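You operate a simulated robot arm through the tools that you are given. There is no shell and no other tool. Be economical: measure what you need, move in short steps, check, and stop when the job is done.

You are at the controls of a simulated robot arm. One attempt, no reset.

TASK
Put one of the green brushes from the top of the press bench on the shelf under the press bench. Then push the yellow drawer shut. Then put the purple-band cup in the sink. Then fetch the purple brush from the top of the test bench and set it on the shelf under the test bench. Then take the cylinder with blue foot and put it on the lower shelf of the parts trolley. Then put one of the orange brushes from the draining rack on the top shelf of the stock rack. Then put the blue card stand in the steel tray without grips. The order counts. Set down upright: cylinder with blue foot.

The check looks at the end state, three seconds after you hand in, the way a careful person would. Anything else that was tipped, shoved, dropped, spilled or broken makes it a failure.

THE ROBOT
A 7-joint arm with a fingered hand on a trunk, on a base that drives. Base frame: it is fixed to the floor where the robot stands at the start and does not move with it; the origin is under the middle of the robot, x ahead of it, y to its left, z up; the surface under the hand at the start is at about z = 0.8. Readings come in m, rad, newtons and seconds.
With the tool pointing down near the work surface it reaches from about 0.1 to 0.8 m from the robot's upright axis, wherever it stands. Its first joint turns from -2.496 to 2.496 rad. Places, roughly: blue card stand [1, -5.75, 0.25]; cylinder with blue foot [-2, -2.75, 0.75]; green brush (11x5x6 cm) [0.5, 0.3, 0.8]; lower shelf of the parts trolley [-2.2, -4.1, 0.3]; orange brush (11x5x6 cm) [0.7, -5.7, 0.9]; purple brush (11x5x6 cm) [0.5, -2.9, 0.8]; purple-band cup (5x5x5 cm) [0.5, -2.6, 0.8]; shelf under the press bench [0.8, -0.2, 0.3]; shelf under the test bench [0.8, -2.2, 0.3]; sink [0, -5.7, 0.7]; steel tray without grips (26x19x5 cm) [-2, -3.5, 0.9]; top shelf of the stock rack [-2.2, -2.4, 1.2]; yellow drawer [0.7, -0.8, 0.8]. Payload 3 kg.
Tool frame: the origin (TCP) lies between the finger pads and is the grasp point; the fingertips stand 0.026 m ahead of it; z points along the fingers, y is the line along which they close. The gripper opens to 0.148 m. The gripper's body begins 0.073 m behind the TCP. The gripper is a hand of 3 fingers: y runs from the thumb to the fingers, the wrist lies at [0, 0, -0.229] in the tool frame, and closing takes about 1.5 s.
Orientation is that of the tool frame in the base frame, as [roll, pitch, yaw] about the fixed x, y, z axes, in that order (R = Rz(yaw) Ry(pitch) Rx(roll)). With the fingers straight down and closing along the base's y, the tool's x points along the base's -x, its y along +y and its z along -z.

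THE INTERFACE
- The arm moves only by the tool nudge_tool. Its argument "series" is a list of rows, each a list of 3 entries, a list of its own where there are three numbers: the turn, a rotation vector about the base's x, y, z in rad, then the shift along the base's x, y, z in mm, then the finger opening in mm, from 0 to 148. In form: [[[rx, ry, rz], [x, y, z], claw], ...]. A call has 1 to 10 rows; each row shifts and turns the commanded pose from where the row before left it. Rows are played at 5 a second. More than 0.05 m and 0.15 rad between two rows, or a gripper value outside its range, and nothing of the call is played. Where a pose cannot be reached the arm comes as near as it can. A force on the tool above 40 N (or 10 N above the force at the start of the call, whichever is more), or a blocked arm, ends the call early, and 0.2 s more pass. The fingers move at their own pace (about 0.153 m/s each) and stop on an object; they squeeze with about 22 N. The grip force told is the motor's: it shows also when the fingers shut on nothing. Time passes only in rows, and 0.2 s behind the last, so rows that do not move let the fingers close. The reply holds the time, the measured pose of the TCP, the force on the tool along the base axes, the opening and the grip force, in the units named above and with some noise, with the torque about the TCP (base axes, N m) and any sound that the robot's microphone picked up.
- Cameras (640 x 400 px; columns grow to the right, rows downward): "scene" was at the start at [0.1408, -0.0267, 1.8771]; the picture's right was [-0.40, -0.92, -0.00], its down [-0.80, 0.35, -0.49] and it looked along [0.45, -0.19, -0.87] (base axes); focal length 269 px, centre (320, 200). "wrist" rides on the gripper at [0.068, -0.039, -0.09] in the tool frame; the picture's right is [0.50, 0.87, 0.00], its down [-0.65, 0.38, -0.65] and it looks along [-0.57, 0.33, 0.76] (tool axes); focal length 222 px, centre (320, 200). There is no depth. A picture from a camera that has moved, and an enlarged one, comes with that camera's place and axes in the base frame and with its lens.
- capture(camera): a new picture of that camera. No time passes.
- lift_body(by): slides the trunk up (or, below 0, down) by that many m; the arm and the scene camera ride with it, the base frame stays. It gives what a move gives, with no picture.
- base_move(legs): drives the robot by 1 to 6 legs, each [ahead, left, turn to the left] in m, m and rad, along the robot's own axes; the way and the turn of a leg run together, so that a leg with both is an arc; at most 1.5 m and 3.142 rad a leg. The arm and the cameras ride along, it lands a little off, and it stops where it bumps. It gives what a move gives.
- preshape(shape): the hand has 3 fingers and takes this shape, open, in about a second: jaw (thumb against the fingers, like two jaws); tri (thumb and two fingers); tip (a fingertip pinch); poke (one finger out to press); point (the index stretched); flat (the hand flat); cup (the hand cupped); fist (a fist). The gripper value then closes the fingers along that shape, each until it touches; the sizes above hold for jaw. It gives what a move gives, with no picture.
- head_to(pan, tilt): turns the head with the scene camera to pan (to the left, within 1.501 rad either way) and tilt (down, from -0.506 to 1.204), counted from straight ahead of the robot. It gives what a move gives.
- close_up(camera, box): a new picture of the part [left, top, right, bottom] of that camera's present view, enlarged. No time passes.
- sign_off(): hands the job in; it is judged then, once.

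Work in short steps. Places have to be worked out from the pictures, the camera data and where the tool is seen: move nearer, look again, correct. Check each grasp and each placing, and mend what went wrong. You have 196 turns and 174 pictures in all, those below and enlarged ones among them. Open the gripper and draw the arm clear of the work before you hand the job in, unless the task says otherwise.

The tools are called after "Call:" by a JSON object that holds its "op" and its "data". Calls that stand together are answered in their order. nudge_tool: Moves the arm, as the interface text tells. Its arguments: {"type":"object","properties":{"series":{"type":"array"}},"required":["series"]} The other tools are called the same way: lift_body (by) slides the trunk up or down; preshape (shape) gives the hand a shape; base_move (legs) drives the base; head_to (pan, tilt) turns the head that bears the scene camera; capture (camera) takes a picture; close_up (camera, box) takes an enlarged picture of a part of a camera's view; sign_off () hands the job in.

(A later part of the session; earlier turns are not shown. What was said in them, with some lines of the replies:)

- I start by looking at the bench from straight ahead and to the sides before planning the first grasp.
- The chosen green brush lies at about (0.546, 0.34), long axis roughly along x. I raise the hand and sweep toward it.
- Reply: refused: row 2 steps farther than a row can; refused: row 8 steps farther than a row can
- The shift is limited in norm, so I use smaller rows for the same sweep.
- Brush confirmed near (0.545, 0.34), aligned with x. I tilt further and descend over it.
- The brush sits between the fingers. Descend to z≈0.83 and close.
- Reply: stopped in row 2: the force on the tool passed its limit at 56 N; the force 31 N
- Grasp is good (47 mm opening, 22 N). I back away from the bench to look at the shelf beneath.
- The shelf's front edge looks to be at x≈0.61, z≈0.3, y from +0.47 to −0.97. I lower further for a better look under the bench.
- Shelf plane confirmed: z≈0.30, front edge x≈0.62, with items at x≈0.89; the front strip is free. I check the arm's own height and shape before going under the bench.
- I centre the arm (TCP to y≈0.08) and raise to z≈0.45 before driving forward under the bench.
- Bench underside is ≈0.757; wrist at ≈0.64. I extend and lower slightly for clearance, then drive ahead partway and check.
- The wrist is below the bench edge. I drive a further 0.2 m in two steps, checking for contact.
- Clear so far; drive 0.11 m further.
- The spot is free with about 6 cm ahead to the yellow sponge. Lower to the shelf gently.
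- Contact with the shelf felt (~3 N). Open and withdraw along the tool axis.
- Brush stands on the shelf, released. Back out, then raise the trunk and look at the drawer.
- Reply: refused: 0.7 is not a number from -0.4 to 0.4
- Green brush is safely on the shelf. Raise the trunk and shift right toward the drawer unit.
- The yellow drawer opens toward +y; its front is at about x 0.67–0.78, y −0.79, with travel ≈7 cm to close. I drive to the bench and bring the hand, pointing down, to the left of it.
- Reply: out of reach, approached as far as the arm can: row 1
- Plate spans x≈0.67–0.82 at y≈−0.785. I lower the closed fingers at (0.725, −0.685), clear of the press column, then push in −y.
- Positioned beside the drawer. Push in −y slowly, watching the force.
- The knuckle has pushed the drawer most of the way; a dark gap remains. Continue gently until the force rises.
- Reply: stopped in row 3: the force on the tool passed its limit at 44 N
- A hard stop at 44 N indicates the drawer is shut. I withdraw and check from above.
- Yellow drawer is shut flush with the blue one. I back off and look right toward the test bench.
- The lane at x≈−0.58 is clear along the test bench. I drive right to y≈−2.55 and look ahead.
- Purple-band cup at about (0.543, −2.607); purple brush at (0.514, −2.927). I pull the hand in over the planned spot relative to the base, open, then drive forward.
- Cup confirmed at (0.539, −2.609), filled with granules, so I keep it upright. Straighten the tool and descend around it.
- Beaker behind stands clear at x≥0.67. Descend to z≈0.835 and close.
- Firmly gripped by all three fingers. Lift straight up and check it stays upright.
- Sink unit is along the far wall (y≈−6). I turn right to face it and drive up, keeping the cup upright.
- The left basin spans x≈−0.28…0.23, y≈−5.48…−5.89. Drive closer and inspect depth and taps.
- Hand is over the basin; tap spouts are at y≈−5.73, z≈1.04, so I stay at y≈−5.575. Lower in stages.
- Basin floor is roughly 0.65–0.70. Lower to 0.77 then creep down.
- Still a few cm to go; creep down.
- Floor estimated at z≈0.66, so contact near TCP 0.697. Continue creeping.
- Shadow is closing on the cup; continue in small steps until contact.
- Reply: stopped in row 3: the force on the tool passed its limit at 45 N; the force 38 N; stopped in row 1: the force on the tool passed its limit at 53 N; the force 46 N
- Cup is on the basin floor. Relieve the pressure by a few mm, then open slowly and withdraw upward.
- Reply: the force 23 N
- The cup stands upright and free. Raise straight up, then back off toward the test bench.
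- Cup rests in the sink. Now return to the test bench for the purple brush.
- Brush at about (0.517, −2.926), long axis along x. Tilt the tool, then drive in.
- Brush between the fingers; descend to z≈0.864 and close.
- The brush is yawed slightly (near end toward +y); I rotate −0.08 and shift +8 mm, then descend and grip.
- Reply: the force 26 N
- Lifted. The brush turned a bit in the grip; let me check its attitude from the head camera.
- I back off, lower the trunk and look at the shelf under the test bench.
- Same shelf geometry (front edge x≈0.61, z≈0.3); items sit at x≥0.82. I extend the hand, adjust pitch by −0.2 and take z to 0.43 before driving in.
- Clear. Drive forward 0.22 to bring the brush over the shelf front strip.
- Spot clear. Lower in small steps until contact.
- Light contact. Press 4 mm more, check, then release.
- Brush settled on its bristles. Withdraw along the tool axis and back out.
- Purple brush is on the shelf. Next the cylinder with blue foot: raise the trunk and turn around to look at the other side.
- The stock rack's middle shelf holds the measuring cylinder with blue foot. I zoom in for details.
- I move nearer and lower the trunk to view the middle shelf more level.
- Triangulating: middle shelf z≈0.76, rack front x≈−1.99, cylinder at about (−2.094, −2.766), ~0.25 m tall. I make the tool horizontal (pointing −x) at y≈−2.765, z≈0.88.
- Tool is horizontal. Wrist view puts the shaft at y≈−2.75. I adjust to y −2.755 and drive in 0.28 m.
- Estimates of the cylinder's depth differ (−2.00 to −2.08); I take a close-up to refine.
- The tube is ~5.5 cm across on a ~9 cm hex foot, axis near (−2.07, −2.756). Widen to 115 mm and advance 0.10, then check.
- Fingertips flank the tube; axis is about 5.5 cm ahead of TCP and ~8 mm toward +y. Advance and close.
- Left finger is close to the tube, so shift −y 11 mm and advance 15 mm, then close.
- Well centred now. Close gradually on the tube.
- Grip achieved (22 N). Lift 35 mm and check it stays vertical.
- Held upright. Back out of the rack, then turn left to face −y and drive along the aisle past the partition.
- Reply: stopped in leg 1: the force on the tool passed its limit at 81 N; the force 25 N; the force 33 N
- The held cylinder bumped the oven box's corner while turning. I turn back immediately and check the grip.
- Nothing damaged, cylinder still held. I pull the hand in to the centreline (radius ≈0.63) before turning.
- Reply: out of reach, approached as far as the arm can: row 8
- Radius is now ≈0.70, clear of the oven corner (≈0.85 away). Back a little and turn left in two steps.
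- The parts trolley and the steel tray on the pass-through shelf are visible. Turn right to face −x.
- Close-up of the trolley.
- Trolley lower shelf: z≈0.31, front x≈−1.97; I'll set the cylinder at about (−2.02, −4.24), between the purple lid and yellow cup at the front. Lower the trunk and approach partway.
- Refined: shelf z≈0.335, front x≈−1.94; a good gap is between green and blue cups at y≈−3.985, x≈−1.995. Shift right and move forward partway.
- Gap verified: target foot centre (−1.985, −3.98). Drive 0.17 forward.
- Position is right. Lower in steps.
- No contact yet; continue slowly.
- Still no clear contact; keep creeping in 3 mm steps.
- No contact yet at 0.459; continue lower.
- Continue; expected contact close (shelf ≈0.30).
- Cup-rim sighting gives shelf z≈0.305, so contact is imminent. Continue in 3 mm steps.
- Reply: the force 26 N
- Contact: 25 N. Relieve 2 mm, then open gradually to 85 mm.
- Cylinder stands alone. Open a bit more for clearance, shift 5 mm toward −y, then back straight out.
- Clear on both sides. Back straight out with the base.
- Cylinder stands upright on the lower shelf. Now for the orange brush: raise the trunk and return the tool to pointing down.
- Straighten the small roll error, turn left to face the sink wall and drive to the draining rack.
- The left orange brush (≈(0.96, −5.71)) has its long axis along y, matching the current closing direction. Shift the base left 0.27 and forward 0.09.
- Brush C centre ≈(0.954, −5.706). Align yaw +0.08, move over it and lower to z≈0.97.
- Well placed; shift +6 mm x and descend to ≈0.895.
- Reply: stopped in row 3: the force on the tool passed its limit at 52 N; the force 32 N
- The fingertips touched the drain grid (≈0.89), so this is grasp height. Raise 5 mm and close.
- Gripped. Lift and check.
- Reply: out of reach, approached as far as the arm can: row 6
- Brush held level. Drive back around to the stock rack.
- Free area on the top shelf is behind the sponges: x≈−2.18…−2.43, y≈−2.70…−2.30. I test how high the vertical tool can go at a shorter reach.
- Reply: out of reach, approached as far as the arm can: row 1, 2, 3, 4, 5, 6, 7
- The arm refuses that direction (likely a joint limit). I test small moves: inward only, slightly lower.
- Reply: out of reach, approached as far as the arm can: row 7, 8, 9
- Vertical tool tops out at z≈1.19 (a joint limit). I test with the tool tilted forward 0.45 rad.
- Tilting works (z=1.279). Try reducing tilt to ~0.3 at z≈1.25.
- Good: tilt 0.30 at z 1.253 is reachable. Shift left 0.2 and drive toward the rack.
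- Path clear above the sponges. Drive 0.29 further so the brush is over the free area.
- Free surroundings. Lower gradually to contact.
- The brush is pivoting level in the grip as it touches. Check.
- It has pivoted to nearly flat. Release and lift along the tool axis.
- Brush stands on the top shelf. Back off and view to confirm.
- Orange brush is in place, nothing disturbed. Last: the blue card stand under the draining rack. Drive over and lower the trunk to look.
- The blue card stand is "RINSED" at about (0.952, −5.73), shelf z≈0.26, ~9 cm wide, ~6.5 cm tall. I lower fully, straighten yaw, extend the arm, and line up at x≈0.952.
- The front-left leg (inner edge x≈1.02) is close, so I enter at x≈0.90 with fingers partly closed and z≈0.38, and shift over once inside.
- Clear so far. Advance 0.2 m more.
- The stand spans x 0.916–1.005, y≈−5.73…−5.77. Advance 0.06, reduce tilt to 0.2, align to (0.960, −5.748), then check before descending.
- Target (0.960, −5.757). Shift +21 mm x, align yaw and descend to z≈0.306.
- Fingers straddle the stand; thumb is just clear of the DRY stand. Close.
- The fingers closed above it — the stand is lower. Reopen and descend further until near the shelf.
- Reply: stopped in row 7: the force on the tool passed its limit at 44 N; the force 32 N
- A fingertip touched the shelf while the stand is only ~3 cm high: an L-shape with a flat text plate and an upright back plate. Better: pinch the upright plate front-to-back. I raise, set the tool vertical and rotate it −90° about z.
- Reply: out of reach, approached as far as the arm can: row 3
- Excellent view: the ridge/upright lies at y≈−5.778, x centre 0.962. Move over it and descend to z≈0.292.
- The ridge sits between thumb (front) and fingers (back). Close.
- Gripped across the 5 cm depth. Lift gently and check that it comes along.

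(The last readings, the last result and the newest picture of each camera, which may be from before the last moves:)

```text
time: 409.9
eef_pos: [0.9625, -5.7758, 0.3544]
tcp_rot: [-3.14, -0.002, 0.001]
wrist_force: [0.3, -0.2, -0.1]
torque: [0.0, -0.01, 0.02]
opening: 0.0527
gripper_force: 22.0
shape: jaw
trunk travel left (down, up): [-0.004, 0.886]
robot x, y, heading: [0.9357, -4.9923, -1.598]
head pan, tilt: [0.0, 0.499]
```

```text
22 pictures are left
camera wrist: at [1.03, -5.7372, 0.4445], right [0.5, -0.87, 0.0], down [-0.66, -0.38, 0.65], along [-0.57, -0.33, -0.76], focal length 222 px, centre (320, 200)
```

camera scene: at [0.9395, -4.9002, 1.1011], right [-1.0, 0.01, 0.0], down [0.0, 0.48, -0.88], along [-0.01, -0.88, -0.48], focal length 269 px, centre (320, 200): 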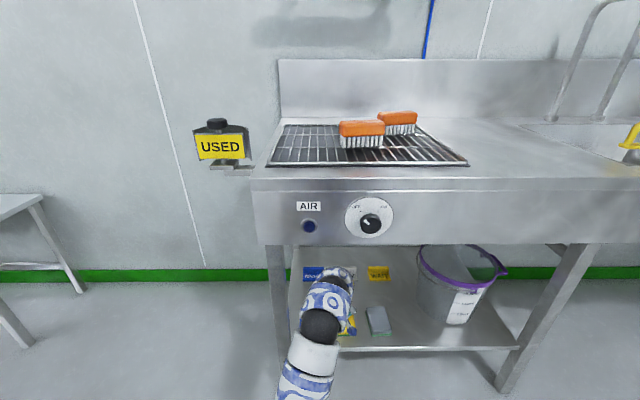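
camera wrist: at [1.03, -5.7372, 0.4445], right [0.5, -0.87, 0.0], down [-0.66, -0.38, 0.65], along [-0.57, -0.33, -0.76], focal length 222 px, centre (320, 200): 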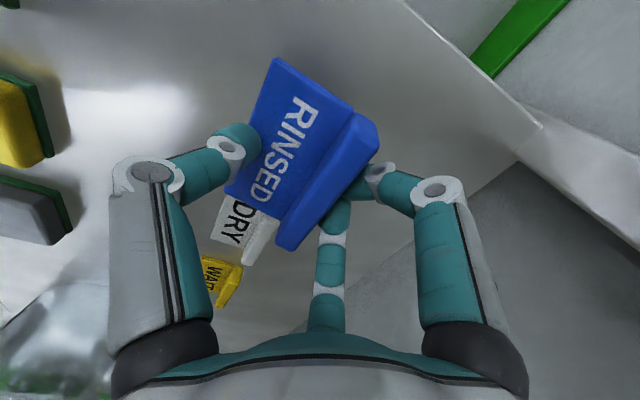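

Stand is held. Shift to x≈0.90, then back straight out.

Call:
{"op": "nudge_tool", "data": {"series": [[[0, 0, 0], [-20, 5, 15], 0], [[0, 0, 0], [-20, 5, 0], 0], [[0, 0, 0], [-20, 5, 0], 0]]}}

Call:
{"op": "base_move", "data": {"legs": [[-0.15, 0, 0]]}}

Call:
{"op": "base_move", "data": {"legs": [[-0.65, 0, 0]]}}

Call:
{"op": "capture", "data": {"camera": "scene"}}

```text
time: 410.7
eef_pos: [0.9093, -5.7854, 0.3551]
tcp_rot: [-3.141, 0.0, 0.001]
wrist_force: [0.1, -0.1, 0.4]
torque: [-0.01, 0.0, -0.02]
opening: 0.0528
gripper_force: 22.5
shape: jaw
out of reach, approached as far as the arm can: row 1, 2, 3
trunk travel left (down, up): [-0.004, 0.886]
robot x, y, heading: [0.9343, -4.989, -1.592]
head pan, tilt: [0.0, 0.499]
```

```text
time: 412.1
eef_pos: [0.9122, -5.6354, 0.3559]
tcp_rot: [-3.141, 0.002, 0.0]
wrist_force: [-0.2, -0.1, -0.4]
torque: [0.01, 0.04, 0.01]
opening: 0.0531
gripper_force: 21.9
shape: jaw
trunk travel left (down, up): [-0.004, 0.886]
robot x, y, heading: [0.9372, -4.8385, -1.595]
head pan, tilt: [0.0, 0.499]
```

```text
time: 415.7
eef_pos: [0.9286, -4.9808, 0.3556]
tcp_rot: [-3.141, 0.0, -0.002]
wrist_force: [0.8, -0.1, -1.6]
torque: [0.01, 0.02, -0.01]
opening: 0.0525
gripper_force: 21.5
shape: jaw
trunk travel left (down, up): [-0.004, 0.886]
robot x, y, heading: [0.9555, -4.1861, -1.598]
head pan, tilt: [0.0, 0.499]
```

```text
21 pictures are left
camera scene: at [0.949, -4.3565, 1.1011], right [-1.0, 0.02, 0.0], down [0.01, 0.48, -0.88], along [-0.02, -0.88, -0.48], focal length 269 px, centre (320, 200)
```

scene: 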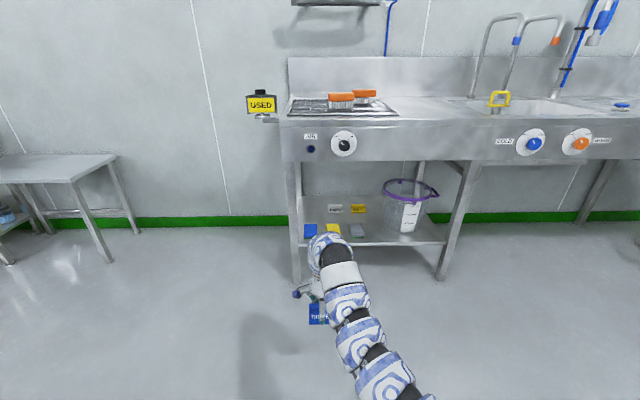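

The stand is out with neighbours undisturbed. Raise the trunk, turn right to face −x and go to the steel tray.

Call:
{"op": "lift_body", "data": {"by": 0.4}}

Call:
{"op": "lift_body", "data": {"by": 0.4}}

Call:
{"op": "nudge_tool", "data": {"series": [[[0, 0, 0], [0, 40, 0], 0], [[0, 0, 0], [0, 40, 0], 0], [[0, 0, 0], [0, 40, 0], 0], [[0, 0, 0], [0, 40, 0], 0], [[0, 0, 0], [0, 30, 0], 0]]}}

Call:
{"op": "base_move", "data": {"legs": [[0, 0, -1.545], [1.2, 0, 0], [0.85, 0, 0]]}}

Call:
{"op": "head_to", "data": {"pan": -0.4, "tilt": 0.6}}

Call:
{"op": "capture", "data": {"camera": "scene"}}

```text
time: 419.6
eef_pos: [0.9279, -4.9797, 0.7556]
tcp_rot: [-3.14, 0.0, 0.0]
wrist_force: [-0.4, 0.4, -1.7]
torque: [-0.01, -0.01, -0.01]
opening: 0.0527
gripper_force: 22.0
shape: jaw
trunk travel left (down, up): [-0.404, 0.486]
robot x, y, heading: [0.9505, -4.1863, -1.593]
head pan, tilt: [0.0, 0.499]
```

```text
time: 423.4
eef_pos: [0.9277, -4.9801, 1.1559]
tcp_rot: [-3.139, 0.0, 0.001]
wrist_force: [0.8, 0.0, -0.2]
torque: [-0.01, 0.0, 0.0]
opening: 0.0527
gripper_force: 21.5
shape: jaw
trunk travel left (down, up): [-0.804, 0.086]
robot x, y, heading: [0.9507, -4.1854, -1.594]
head pan, tilt: [0.0, 0.499]
```

```text
time: 424.6
eef_pos: [0.916, -4.854, 1.0938]
tcp_rot: [3.14, 0.001, 0.0]
wrist_force: [0.2, 0.0, -0.6]
torque: [-0.03, 0.04, -0.04]
opening: 0.0524
gripper_force: 21.8
shape: jaw
out of reach, approached as far as the arm can: row 1, 2, 3, 4, 5
trunk travel left (down, up): [-0.804, 0.086]
robot x, y, heading: [0.9526, -4.1874, -1.598]
head pan, tilt: [0.0, 0.499]
```

```text
time: 438.6
eef_pos: [-1.7701, -4.1728, 1.0928]
tcp_rot: [3.141, -0.002, -1.542]
wrist_force: [-1.0, 0.6, -0.5]
torque: [0.01, 0.0, 0.01]
opening: 0.0523
gripper_force: 22.2
shape: jaw
trunk travel left (down, up): [-0.804, 0.086]
robot x, y, heading: [-1.1006, -4.1904, -3.136]
head pan, tilt: [0.0, 0.499]
```

```text
time: 439.4
eef_pos: [-1.7689, -4.1728, 1.0938]
tcp_rot: [3.139, 0.0, -1.542]
wrist_force: [0.7, -0.1, -0.7]
torque: [-0.04, 0.01, -0.01]
opening: 0.0519
gripper_force: 22.3
shape: jaw
trunk travel left (down, up): [-0.804, 0.086]
robot x, y, heading: [-1.099, -4.1918, -3.139]
head pan, tilt: [-0.4, 0.6]
```

```text
20 pictures are left
camera scene: at [-1.2611, -4.1557, 1.892], right [0.38, 0.92, 0.0], down [0.52, -0.22, -0.83], along [-0.76, 0.32, -0.56], focal length 269 px, centre (320, 200)
```

scene: 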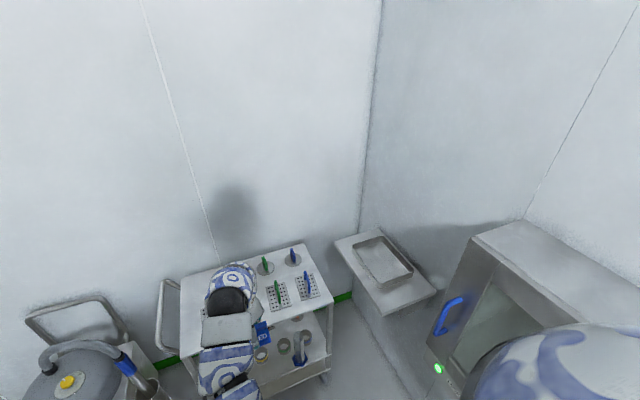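

Tray centre ≈(−1.99, −3.53), long axis along x. Drive forward 0.35 (over the trolley with clearance) and then swing the hand right to the tray.

Call:
{"op": "base_move", "data": {"legs": [[0.34, -0.1, 0]]}}

Call:
{"op": "nudge_tool", "data": {"series": [[[0, 0, 0], [10, 45, 0], 0], [[0, 0, 0], [10, 45, 0], 0], [[0, 0, 0], [10, 45, 0], 0], [[0, 0, 0], [10, 45, 0], 0], [[0, 0, 0], [10, 45, 0], 0], [[0, 0, 0], [10, 45, 0], 0], [[0, 0, 0], [10, 45, 0], 0]]}}

Call:
{"op": "head_to", "data": {"pan": -0.6, "tilt": 0.85}}

Call:
{"op": "capture", "data": {"camera": "scene"}}

```text
time: 441.7
eef_pos: [-2.1051, -4.0708, 1.0921]
tcp_rot: [-3.14, 0.001, -1.546]
wrist_force: [-0.4, 0.7, -0.6]
torque: [0.03, 0.01, -0.04]
opening: 0.0519
gripper_force: 21.6
shape: jaw
trunk travel left (down, up): [-0.804, 0.086]
robot x, y, heading: [-1.4359, -4.0873, 3.139]
head pan, tilt: [-0.4, 0.6]
```

```text
time: 443.3
eef_pos: [-2.0357, -3.7539, 1.0915]
tcp_rot: [3.139, 0.0, -1.545]
wrist_force: [0.1, -0.4, 0.0]
torque: [-0.01, -0.01, 0.01]
opening: 0.0517
gripper_force: 22.5
shape: jaw
trunk travel left (down, up): [-0.804, 0.086]
robot x, y, heading: [-1.4309, -4.0935, 3.145]
head pan, tilt: [-0.4, 0.6]
```

```text
time: 444.1
eef_pos: [-2.0352, -3.7542, 1.0914]
tcp_rot: [3.139, 0.001, -1.548]
wrist_force: [0.8, 0.2, 0.9]
torque: [-0.03, -0.01, 0.0]
opening: 0.0516
gripper_force: 22.4
shape: jaw
trunk travel left (down, up): [-0.804, 0.086]
robot x, y, heading: [-1.4383, -4.088, 3.138]
head pan, tilt: [-0.6, 0.85]
```

```text
19 pictures are left
camera scene: at [-1.5803, -4.0455, 1.8712], right [0.57, 0.82, 0.0], down [0.62, -0.42, -0.66], along [-0.54, 0.37, -0.75], focal length 269 px, centre (320, 200)
```

scene: 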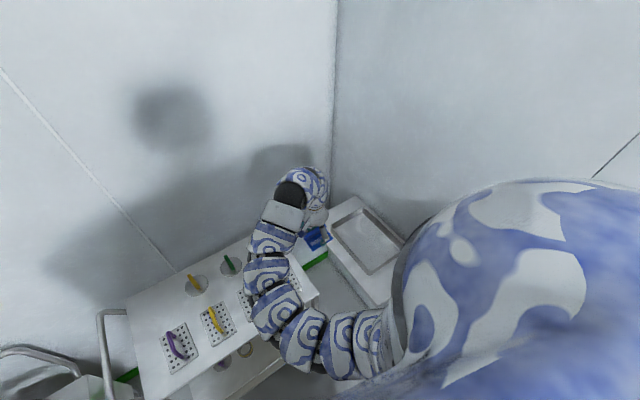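

Tray centre confirmed at ≈(−1.985, −3.53). Shift base right 0.05 and bring the hand over the tray.

Call:
{"op": "base_move", "data": {"legs": [[0, -0.05, 0]]}}

Call:
{"op": "nudge_tool", "data": {"series": [[[0, 0, 0], [10, 45, 0], 0], [[0, 0, 0], [12, 45, 0], 0], [[0, 0, 0], [12, 45, 0], 0], [[0, 0, 0], [12, 38, 0], 0], [[0, 0, 0], [0, 0, -30], 0], [[0, 0, 0], [0, 0, 0], 0]]}}

Call:
{"op": "capture", "data": {"camera": "wrist"}}

```text
time: 445.0
eef_pos: [-2.0354, -3.704, 1.0912]
tcp_rot: [3.14, -0.001, -1.547]
wrist_force: [-0.4, 0.5, -0.4]
torque: [-0.04, 0.01, 0.01]
opening: 0.0514
gripper_force: 22.5
shape: jaw
trunk travel left (down, up): [-0.804, 0.086]
robot x, y, heading: [-1.4372, -4.0394, 3.138]
head pan, tilt: [-0.6, 0.85]
```

```text
time: 446.4
eef_pos: [-1.989, -3.5309, 1.0631]
tcp_rot: [3.14, 0.0, -1.548]
wrist_force: [0.6, 0.1, -0.8]
torque: [0.03, 0.0, 0.03]
opening: 0.0517
gripper_force: 22.1
shape: jaw
trunk travel left (down, up): [-0.804, 0.086]
robot x, y, heading: [-1.4375, -4.0369, 3.142]
head pan, tilt: [-0.6, 0.85]
```

```text
18 pictures are left
camera wrist: at [-1.9489, -3.5985, 1.1532], right [-0.85, -0.52, 0.0], down [-0.39, 0.65, 0.65], along [-0.34, 0.56, -0.76], focal length 222 px, centre (320, 200)
```

wrist: 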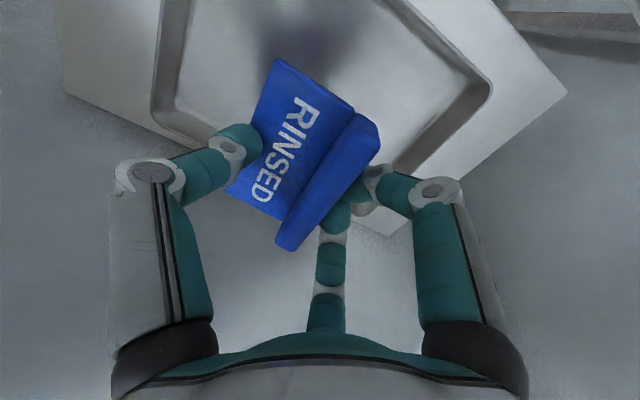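

Tray outer extents: x −2.11…−1.85, y −3.65…−3.46; centre (−1.98, −3.555). Shift −y 24 mm and lower toward the tray floor.

Call:
{"op": "nudge_tool", "data": {"series": [[[0, 0, 0], [-2, -24, 0], 0], [[0, 0, 0], [0, 0, -40], 0], [[0, 0, 0], [0, 0, -35], 0], [[0, 0, 0], [0, 0, -10], 0], [[0, 0, 0], [0, 0, 0], 0]]}}

Call:
{"op": "capture", "data": {"camera": "wrist"}}

```text
time: 447.6
eef_pos: [-1.9921, -3.5556, 0.978]
tcp_rot: [3.14, 0.0, -1.546]
wrist_force: [0.1, 0.3, -0.2]
torque: [0.0, -0.05, -0.03]
opening: 0.0515
gripper_force: 22.0
shape: jaw
trunk travel left (down, up): [-0.804, 0.086]
robot x, y, heading: [-1.4388, -4.0355, 3.144]
head pan, tilt: [-0.6, 0.85]
```

```text
17 pictures are left
camera wrist: at [-1.9505, -3.6225, 1.0678], right [-0.85, -0.52, 0.0], down [-0.39, 0.65, 0.65], along [-0.34, 0.56, -0.76], focal length 222 px, centre (320, 200)
```

wrist: 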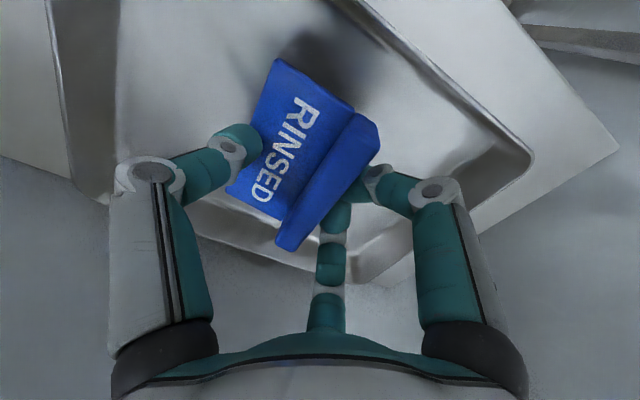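

Centred enough; shift 6 mm more toward −y and creep down to contact.

Call:
{"op": "nudge_tool", "data": {"series": [[[0, 0, 0], [0, -6, -8], 0], [[0, 0, 0], [0, 0, -6], 0], [[0, 0, 0], [0, 0, -5], 0], [[0, 0, 0], [0, 0, -5], 0], [[0, 0, 0], [0, 0, 0], 0]]}}

Call:
{"op": "nudge_tool", "data": {"series": [[[0, 0, 0], [0, 0, -4], 0], [[0, 0, 0], [0, 0, -4], 0], [[0, 0, 0], [0, 0, 0], 0]]}}

Call:
{"op": "nudge_tool", "data": {"series": [[[0, 0, 0], [0, 0, -3], 0], [[0, 0, 0], [0, 0, -3], 0], [[0, 0, 0], [0, 0, 0], 0]]}}

```text
time: 448.8
eef_pos: [-1.9917, -3.562, 0.9527]
tcp_rot: [3.14, -0.001, -1.544]
wrist_force: [-0.6, 0.2, -0.4]
torque: [0.01, 0.04, -0.01]
opening: 0.0514
gripper_force: 22.1
shape: jaw
trunk travel left (down, up): [-0.804, 0.086]
robot x, y, heading: [-1.4355, -4.0392, 3.141]
head pan, tilt: [-0.6, 0.85]
```

```text
time: 449.6
eef_pos: [-1.9899, -3.5623, 0.9444]
tcp_rot: [3.14, 0.0, -1.548]
wrist_force: [-0.5, -0.4, -0.3]
torque: [-0.02, 0.02, -0.02]
opening: 0.0515
gripper_force: 21.7
shape: jaw
trunk travel left (down, up): [-0.804, 0.086]
robot x, y, heading: [-1.434, -4.0391, 3.142]
head pan, tilt: [-0.6, 0.85]
```

```text
time: 450.4
eef_pos: [-1.9899, -3.5616, 0.9392]
tcp_rot: [3.139, 0.001, -1.547]
wrist_force: [0.4, 0.0, -0.1]
torque: [-0.02, 0.03, -0.02]
opening: 0.0512
gripper_force: 22.2
shape: jaw
trunk travel left (down, up): [-0.804, 0.086]
robot x, y, heading: [-1.4369, -4.0384, 3.143]
head pan, tilt: [-0.6, 0.85]
```

No contact yet at 0.939; continue in small steps.

Call:
{"op": "nudge_tool", "data": {"series": [[[0, 0, 0], [0, 0, -4], 0], [[0, 0, 0], [0, 0, -4], 0], [[0, 0, 0], [0, 0, 0], 0]]}}

Call:
{"op": "capture", "data": {"camera": "wrist"}}

```text
time: 451.2
eef_pos: [-1.991, -3.562, 0.9345]
tcp_rot: [3.135, 0.005, -1.549]
wrist_force: [3.4, -4.0, 31.5]
torque: [-0.02, -1.58, -0.13]
opening: 0.0523
gripper_force: 22.0
shape: jaw
trunk travel left (down, up): [-0.804, 0.086]
robot x, y, heading: [-1.4337, -4.0378, 3.139]
head pan, tilt: [-0.6, 0.85]
stopped in row 3: the force on the tool passed its limit at 41 N (the readings are from after the stop); the commanded pose is now the measured one
```

```text
16 pictures are left
camera wrist: at [-1.9498, -3.6289, 1.0245], right [-0.85, -0.52, 0.0], down [-0.39, 0.64, 0.66], along [-0.34, 0.56, -0.75], focal length 222 px, centre (320, 200)
```

wrist: 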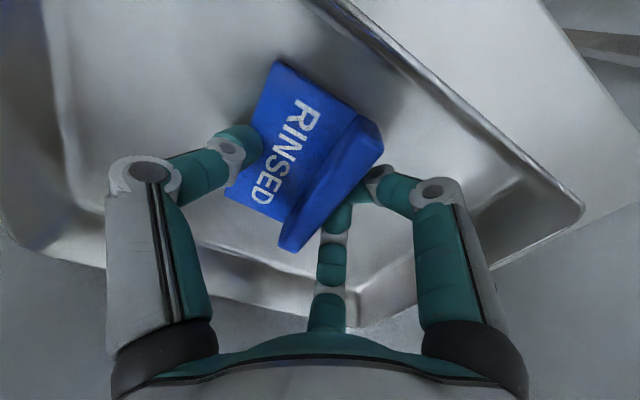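

Contact with the tray floor. Relieve 3 mm and release slowly.

Call:
{"op": "nudge_tool", "data": {"series": [[[0, 0, 0], [0, 0, 4], 0], [[0, 0, 0], [0, 0, 0], 0]]}}

Call:
{"op": "nudge_tool", "data": {"series": [[[0, 0, 0], [0, 0, 0], 58], [[0, 0, 0], [0, 0, 0], 65], [[0, 0, 0], [0, 0, 0], 75], [[0, 0, 0], [0, 0, 0], 85], [[0, 0, 0], [0, 0, 0], 85]]}}

Call:
{"op": "capture", "data": {"camera": "wrist"}}

```text
time: 451.8
eef_pos: [-1.9913, -3.5617, 0.9358]
tcp_rot: [3.137, 0.004, -1.548]
wrist_force: [-0.4, -1.3, 9.4]
torque: [0.02, -0.44, -0.04]
opening: 0.0515
gripper_force: 22.4
shape: jaw
trunk travel left (down, up): [-0.804, 0.086]
robot x, y, heading: [-1.4349, -4.0394, 3.143]
head pan, tilt: [-0.6, 0.85]
```

```text
time: 453.0
eef_pos: [-1.9918, -3.5598, 0.9361]
tcp_rot: [3.137, 0.003, -1.549]
wrist_force: [-1.4, -0.1, 4.1]
torque: [-0.01, -0.15, -0.03]
opening: 0.0825
gripper_force: 0.1
shape: jaw
trunk travel left (down, up): [-0.804, 0.086]
robot x, y, heading: [-1.4348, -4.0397, 3.14]
head pan, tilt: [-0.6, 0.85]
```

```text
15 pictures are left
camera wrist: at [-1.9509, -3.6277, 1.0262], right [-0.85, -0.52, 0.0], down [-0.39, 0.64, 0.66], along [-0.34, 0.56, -0.75], focal length 222 px, centre (320, 200)
```

wrist: 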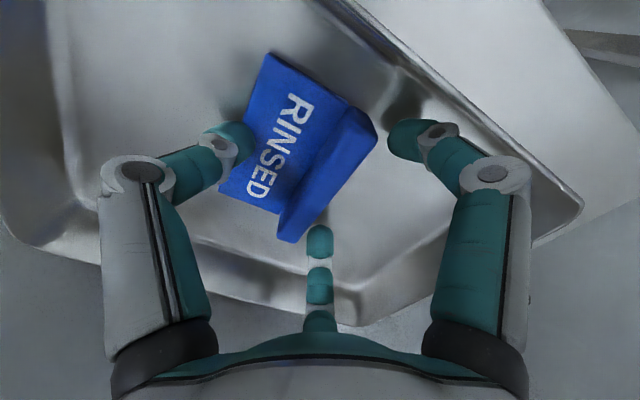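

Released in the tray. Lift slowly and check it stays.

Call:
{"op": "nudge_tool", "data": {"series": [[[0, 0, 0], [0, 0, 8], 90], [[0, 0, 0], [0, 0, 15], 90], [[0, 0, 0], [0, 0, 30], 90], [[0, 0, 0], [0, 0, 40], 90], [[0, 0, 0], [0, 0, 40], 90]]}}

Call:
{"op": "capture", "data": {"camera": "wrist"}}

```text
time: 454.2
eef_pos: [-1.9925, -3.5592, 1.0698]
tcp_rot: [3.14, 0.002, -1.547]
wrist_force: [-0.4, 0.0, 0.5]
torque: [-0.02, 0.0, -0.01]
opening: 0.0894
gripper_force: 0.1
shape: jaw
trunk travel left (down, up): [-0.804, 0.086]
robot x, y, heading: [-1.434, -4.0389, 3.143]
head pan, tilt: [-0.6, 0.85]
```

```text
14 pictures are left
camera wrist: at [-1.9512, -3.6263, 1.1592], right [-0.85, -0.52, 0.0], down [-0.39, 0.64, 0.66], along [-0.34, 0.56, -0.75], focal length 222 px, centre (320, 200)
```

wrist: 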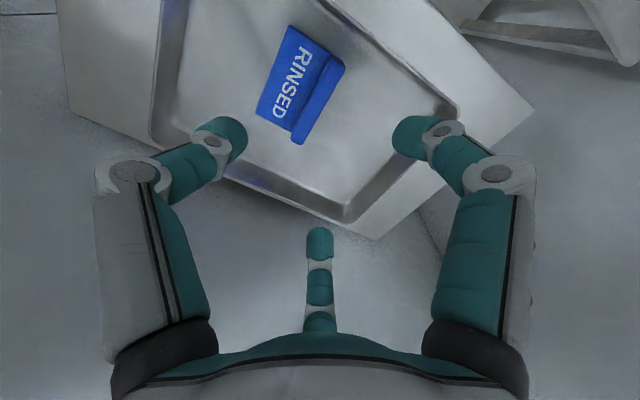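

The card stand rests in the tray. Swing the hand back away (reverse path) and back off, then take final check views.

Call:
{"op": "nudge_tool", "data": {"series": [[[0, 0, 0], [-8, -45, 5], 90], [[0, 0, 0], [-8, -45, 5], 90], [[0, 0, 0], [-8, -45, 5], 90], [[0, 0, 0], [-8, -45, 0], 90], [[0, 0, 0], [-8, -45, 0], 90], [[0, 0, 0], [-8, -45, 0], 90], [[0, 0, 0], [-8, -45, 0], 90], [[0, 0, 0], [-8, -45, 0], 90], [[0, 0, 0], [-8, -45, 0], 90]]}}

Call:
{"op": "base_move", "data": {"legs": [[-0.7, 0.05, 0]]}}

Call:
{"op": "head_to", "data": {"pan": -0.2, "tilt": 0.7}}

Call:
{"op": "capture", "data": {"camera": "scene"}}

```text
time: 456.2
eef_pos: [-2.0638, -3.9682, 1.0832]
tcp_rot: [3.139, 0.003, -1.55]
wrist_force: [0.0, -1.0, 0.3]
torque: [0.03, 0.01, 0.0]
opening: 0.0892
gripper_force: 0.1
shape: jaw
trunk travel left (down, up): [-0.804, 0.086]
robot x, y, heading: [-1.4363, -4.0401, 3.139]
head pan, tilt: [-0.6, 0.85]
```

```text
time: 460.1
eef_pos: [-1.3642, -4.0193, 1.0842]
tcp_rot: [3.138, 0.003, -1.543]
wrist_force: [0.5, 0.8, 0.3]
torque: [-0.01, 0.0, -0.01]
opening: 0.0895
gripper_force: 0.1
shape: jaw
trunk travel left (down, up): [-0.804, 0.086]
robot x, y, heading: [-0.7395, -4.0885, -3.142]
head pan, tilt: [-0.6, 0.85]
```

```text
time: 460.9
eef_pos: [-1.3642, -4.0189, 1.0831]
tcp_rot: [3.138, 0.001, -1.542]
wrist_force: [0.6, -0.4, -0.1]
torque: [-0.01, -0.01, 0.0]
opening: 0.0895
gripper_force: 0.2
shape: jaw
trunk travel left (down, up): [-0.804, 0.086]
robot x, y, heading: [-0.7351, -4.09, -3.137]
head pan, tilt: [-0.201, 0.7]
```

```text
13 pictures are left
camera scene: at [-0.8993, -4.0732, 1.8834], right [0.2, 0.98, 0.0], down [0.63, -0.13, -0.76], along [-0.75, 0.15, -0.64], focal length 269 px, centre (320, 200)
```

scene: 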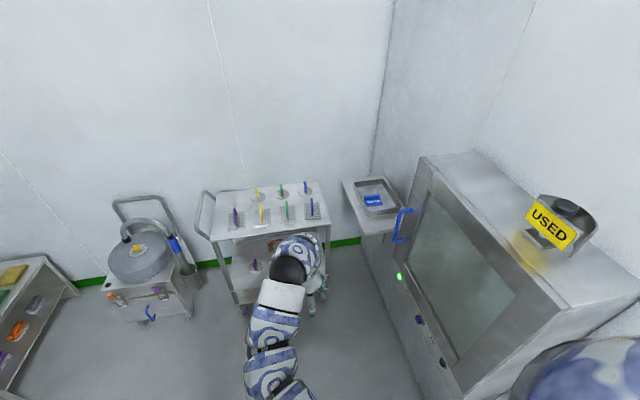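

Stand is in the tray. One last check of the cylinder from a slightly shifted viewpoint.

Call:
{"op": "base_move", "data": {"legs": [[-0.1, 0.4, 0]]}}

Call:
{"op": "close_up", "data": {"camera": "scene", "box": [280, 140, 480, 300]}}

```text
time: 463.5
eef_pos: [-1.2621, -4.4208, 1.084]
tcp_rot: [3.137, 0.004, -1.539]
wrist_force: [-0.1, -1.2, -0.2]
torque: [0.02, -0.03, 0.01]
opening: 0.0898
gripper_force: 0.1
shape: jaw
trunk travel left (down, up): [-0.804, 0.086]
robot x, y, heading: [-0.6322, -4.4868, -3.135]
head pan, tilt: [-0.201, 0.7]
```

```text
2.50 times, centred on (380, 220) of scene
camera zoom: at [-0.7964, -4.4742, 1.8834], right [0.19, 0.98, 0.0], down [0.63, -0.12, -0.77], along [-0.75, 0.15, -0.64], focal length 673 px, centre (170, 150)
```

zoom: 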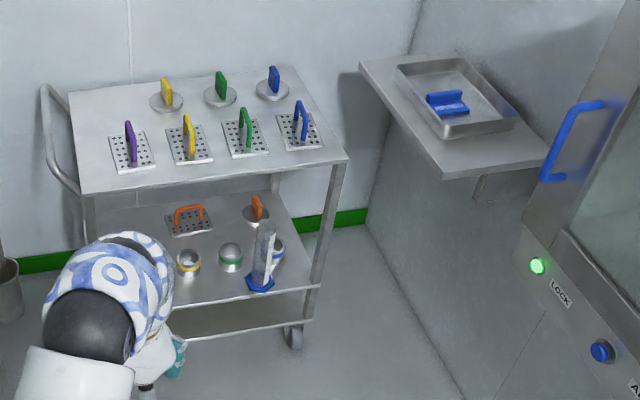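

Cylinder upright on the lower trolley shelf, stand in the tray, hand open and clear. Handing in.

Call:
{"op": "sign_off", "data": {}}

```text
The job is handed in.
```

I did all seven tasks in the order you gave and handed the job in with the gripper open and the arm clear. The result of the check has not come back.

- **Green brush:** it stands on the front part of the shelf under the press bench.
- **Yellow drawer:** it is pushed shut, flush with the blue one.
- **Purple-band cup:** it stands upright in the left sink basin and still holds its granules.
- **Purple brush:** it is on the shelf under the test bench, near the front edge.
- **Cylinder with blue foot:** it stands upright on the lower shelf of the parts trolley, between the green and blue cups. Its foot is only a few millimetres inside the front edge.
- **Orange brush:** it is on the top shelf of the stock rack, behind the sponges.
- **Blue card stand:** it is in the steel tray, on the small shelf by the pass-through box.

While I was carrying the cylinder, it bumped the corner of the wall-mounted box beside the stock rack hard enough to stop the move (81 N). The cylinder stayed in the grip, and I saw no damage to it or the box in the pictures afterwards. I saw nothing else tipped, dropped or moved.
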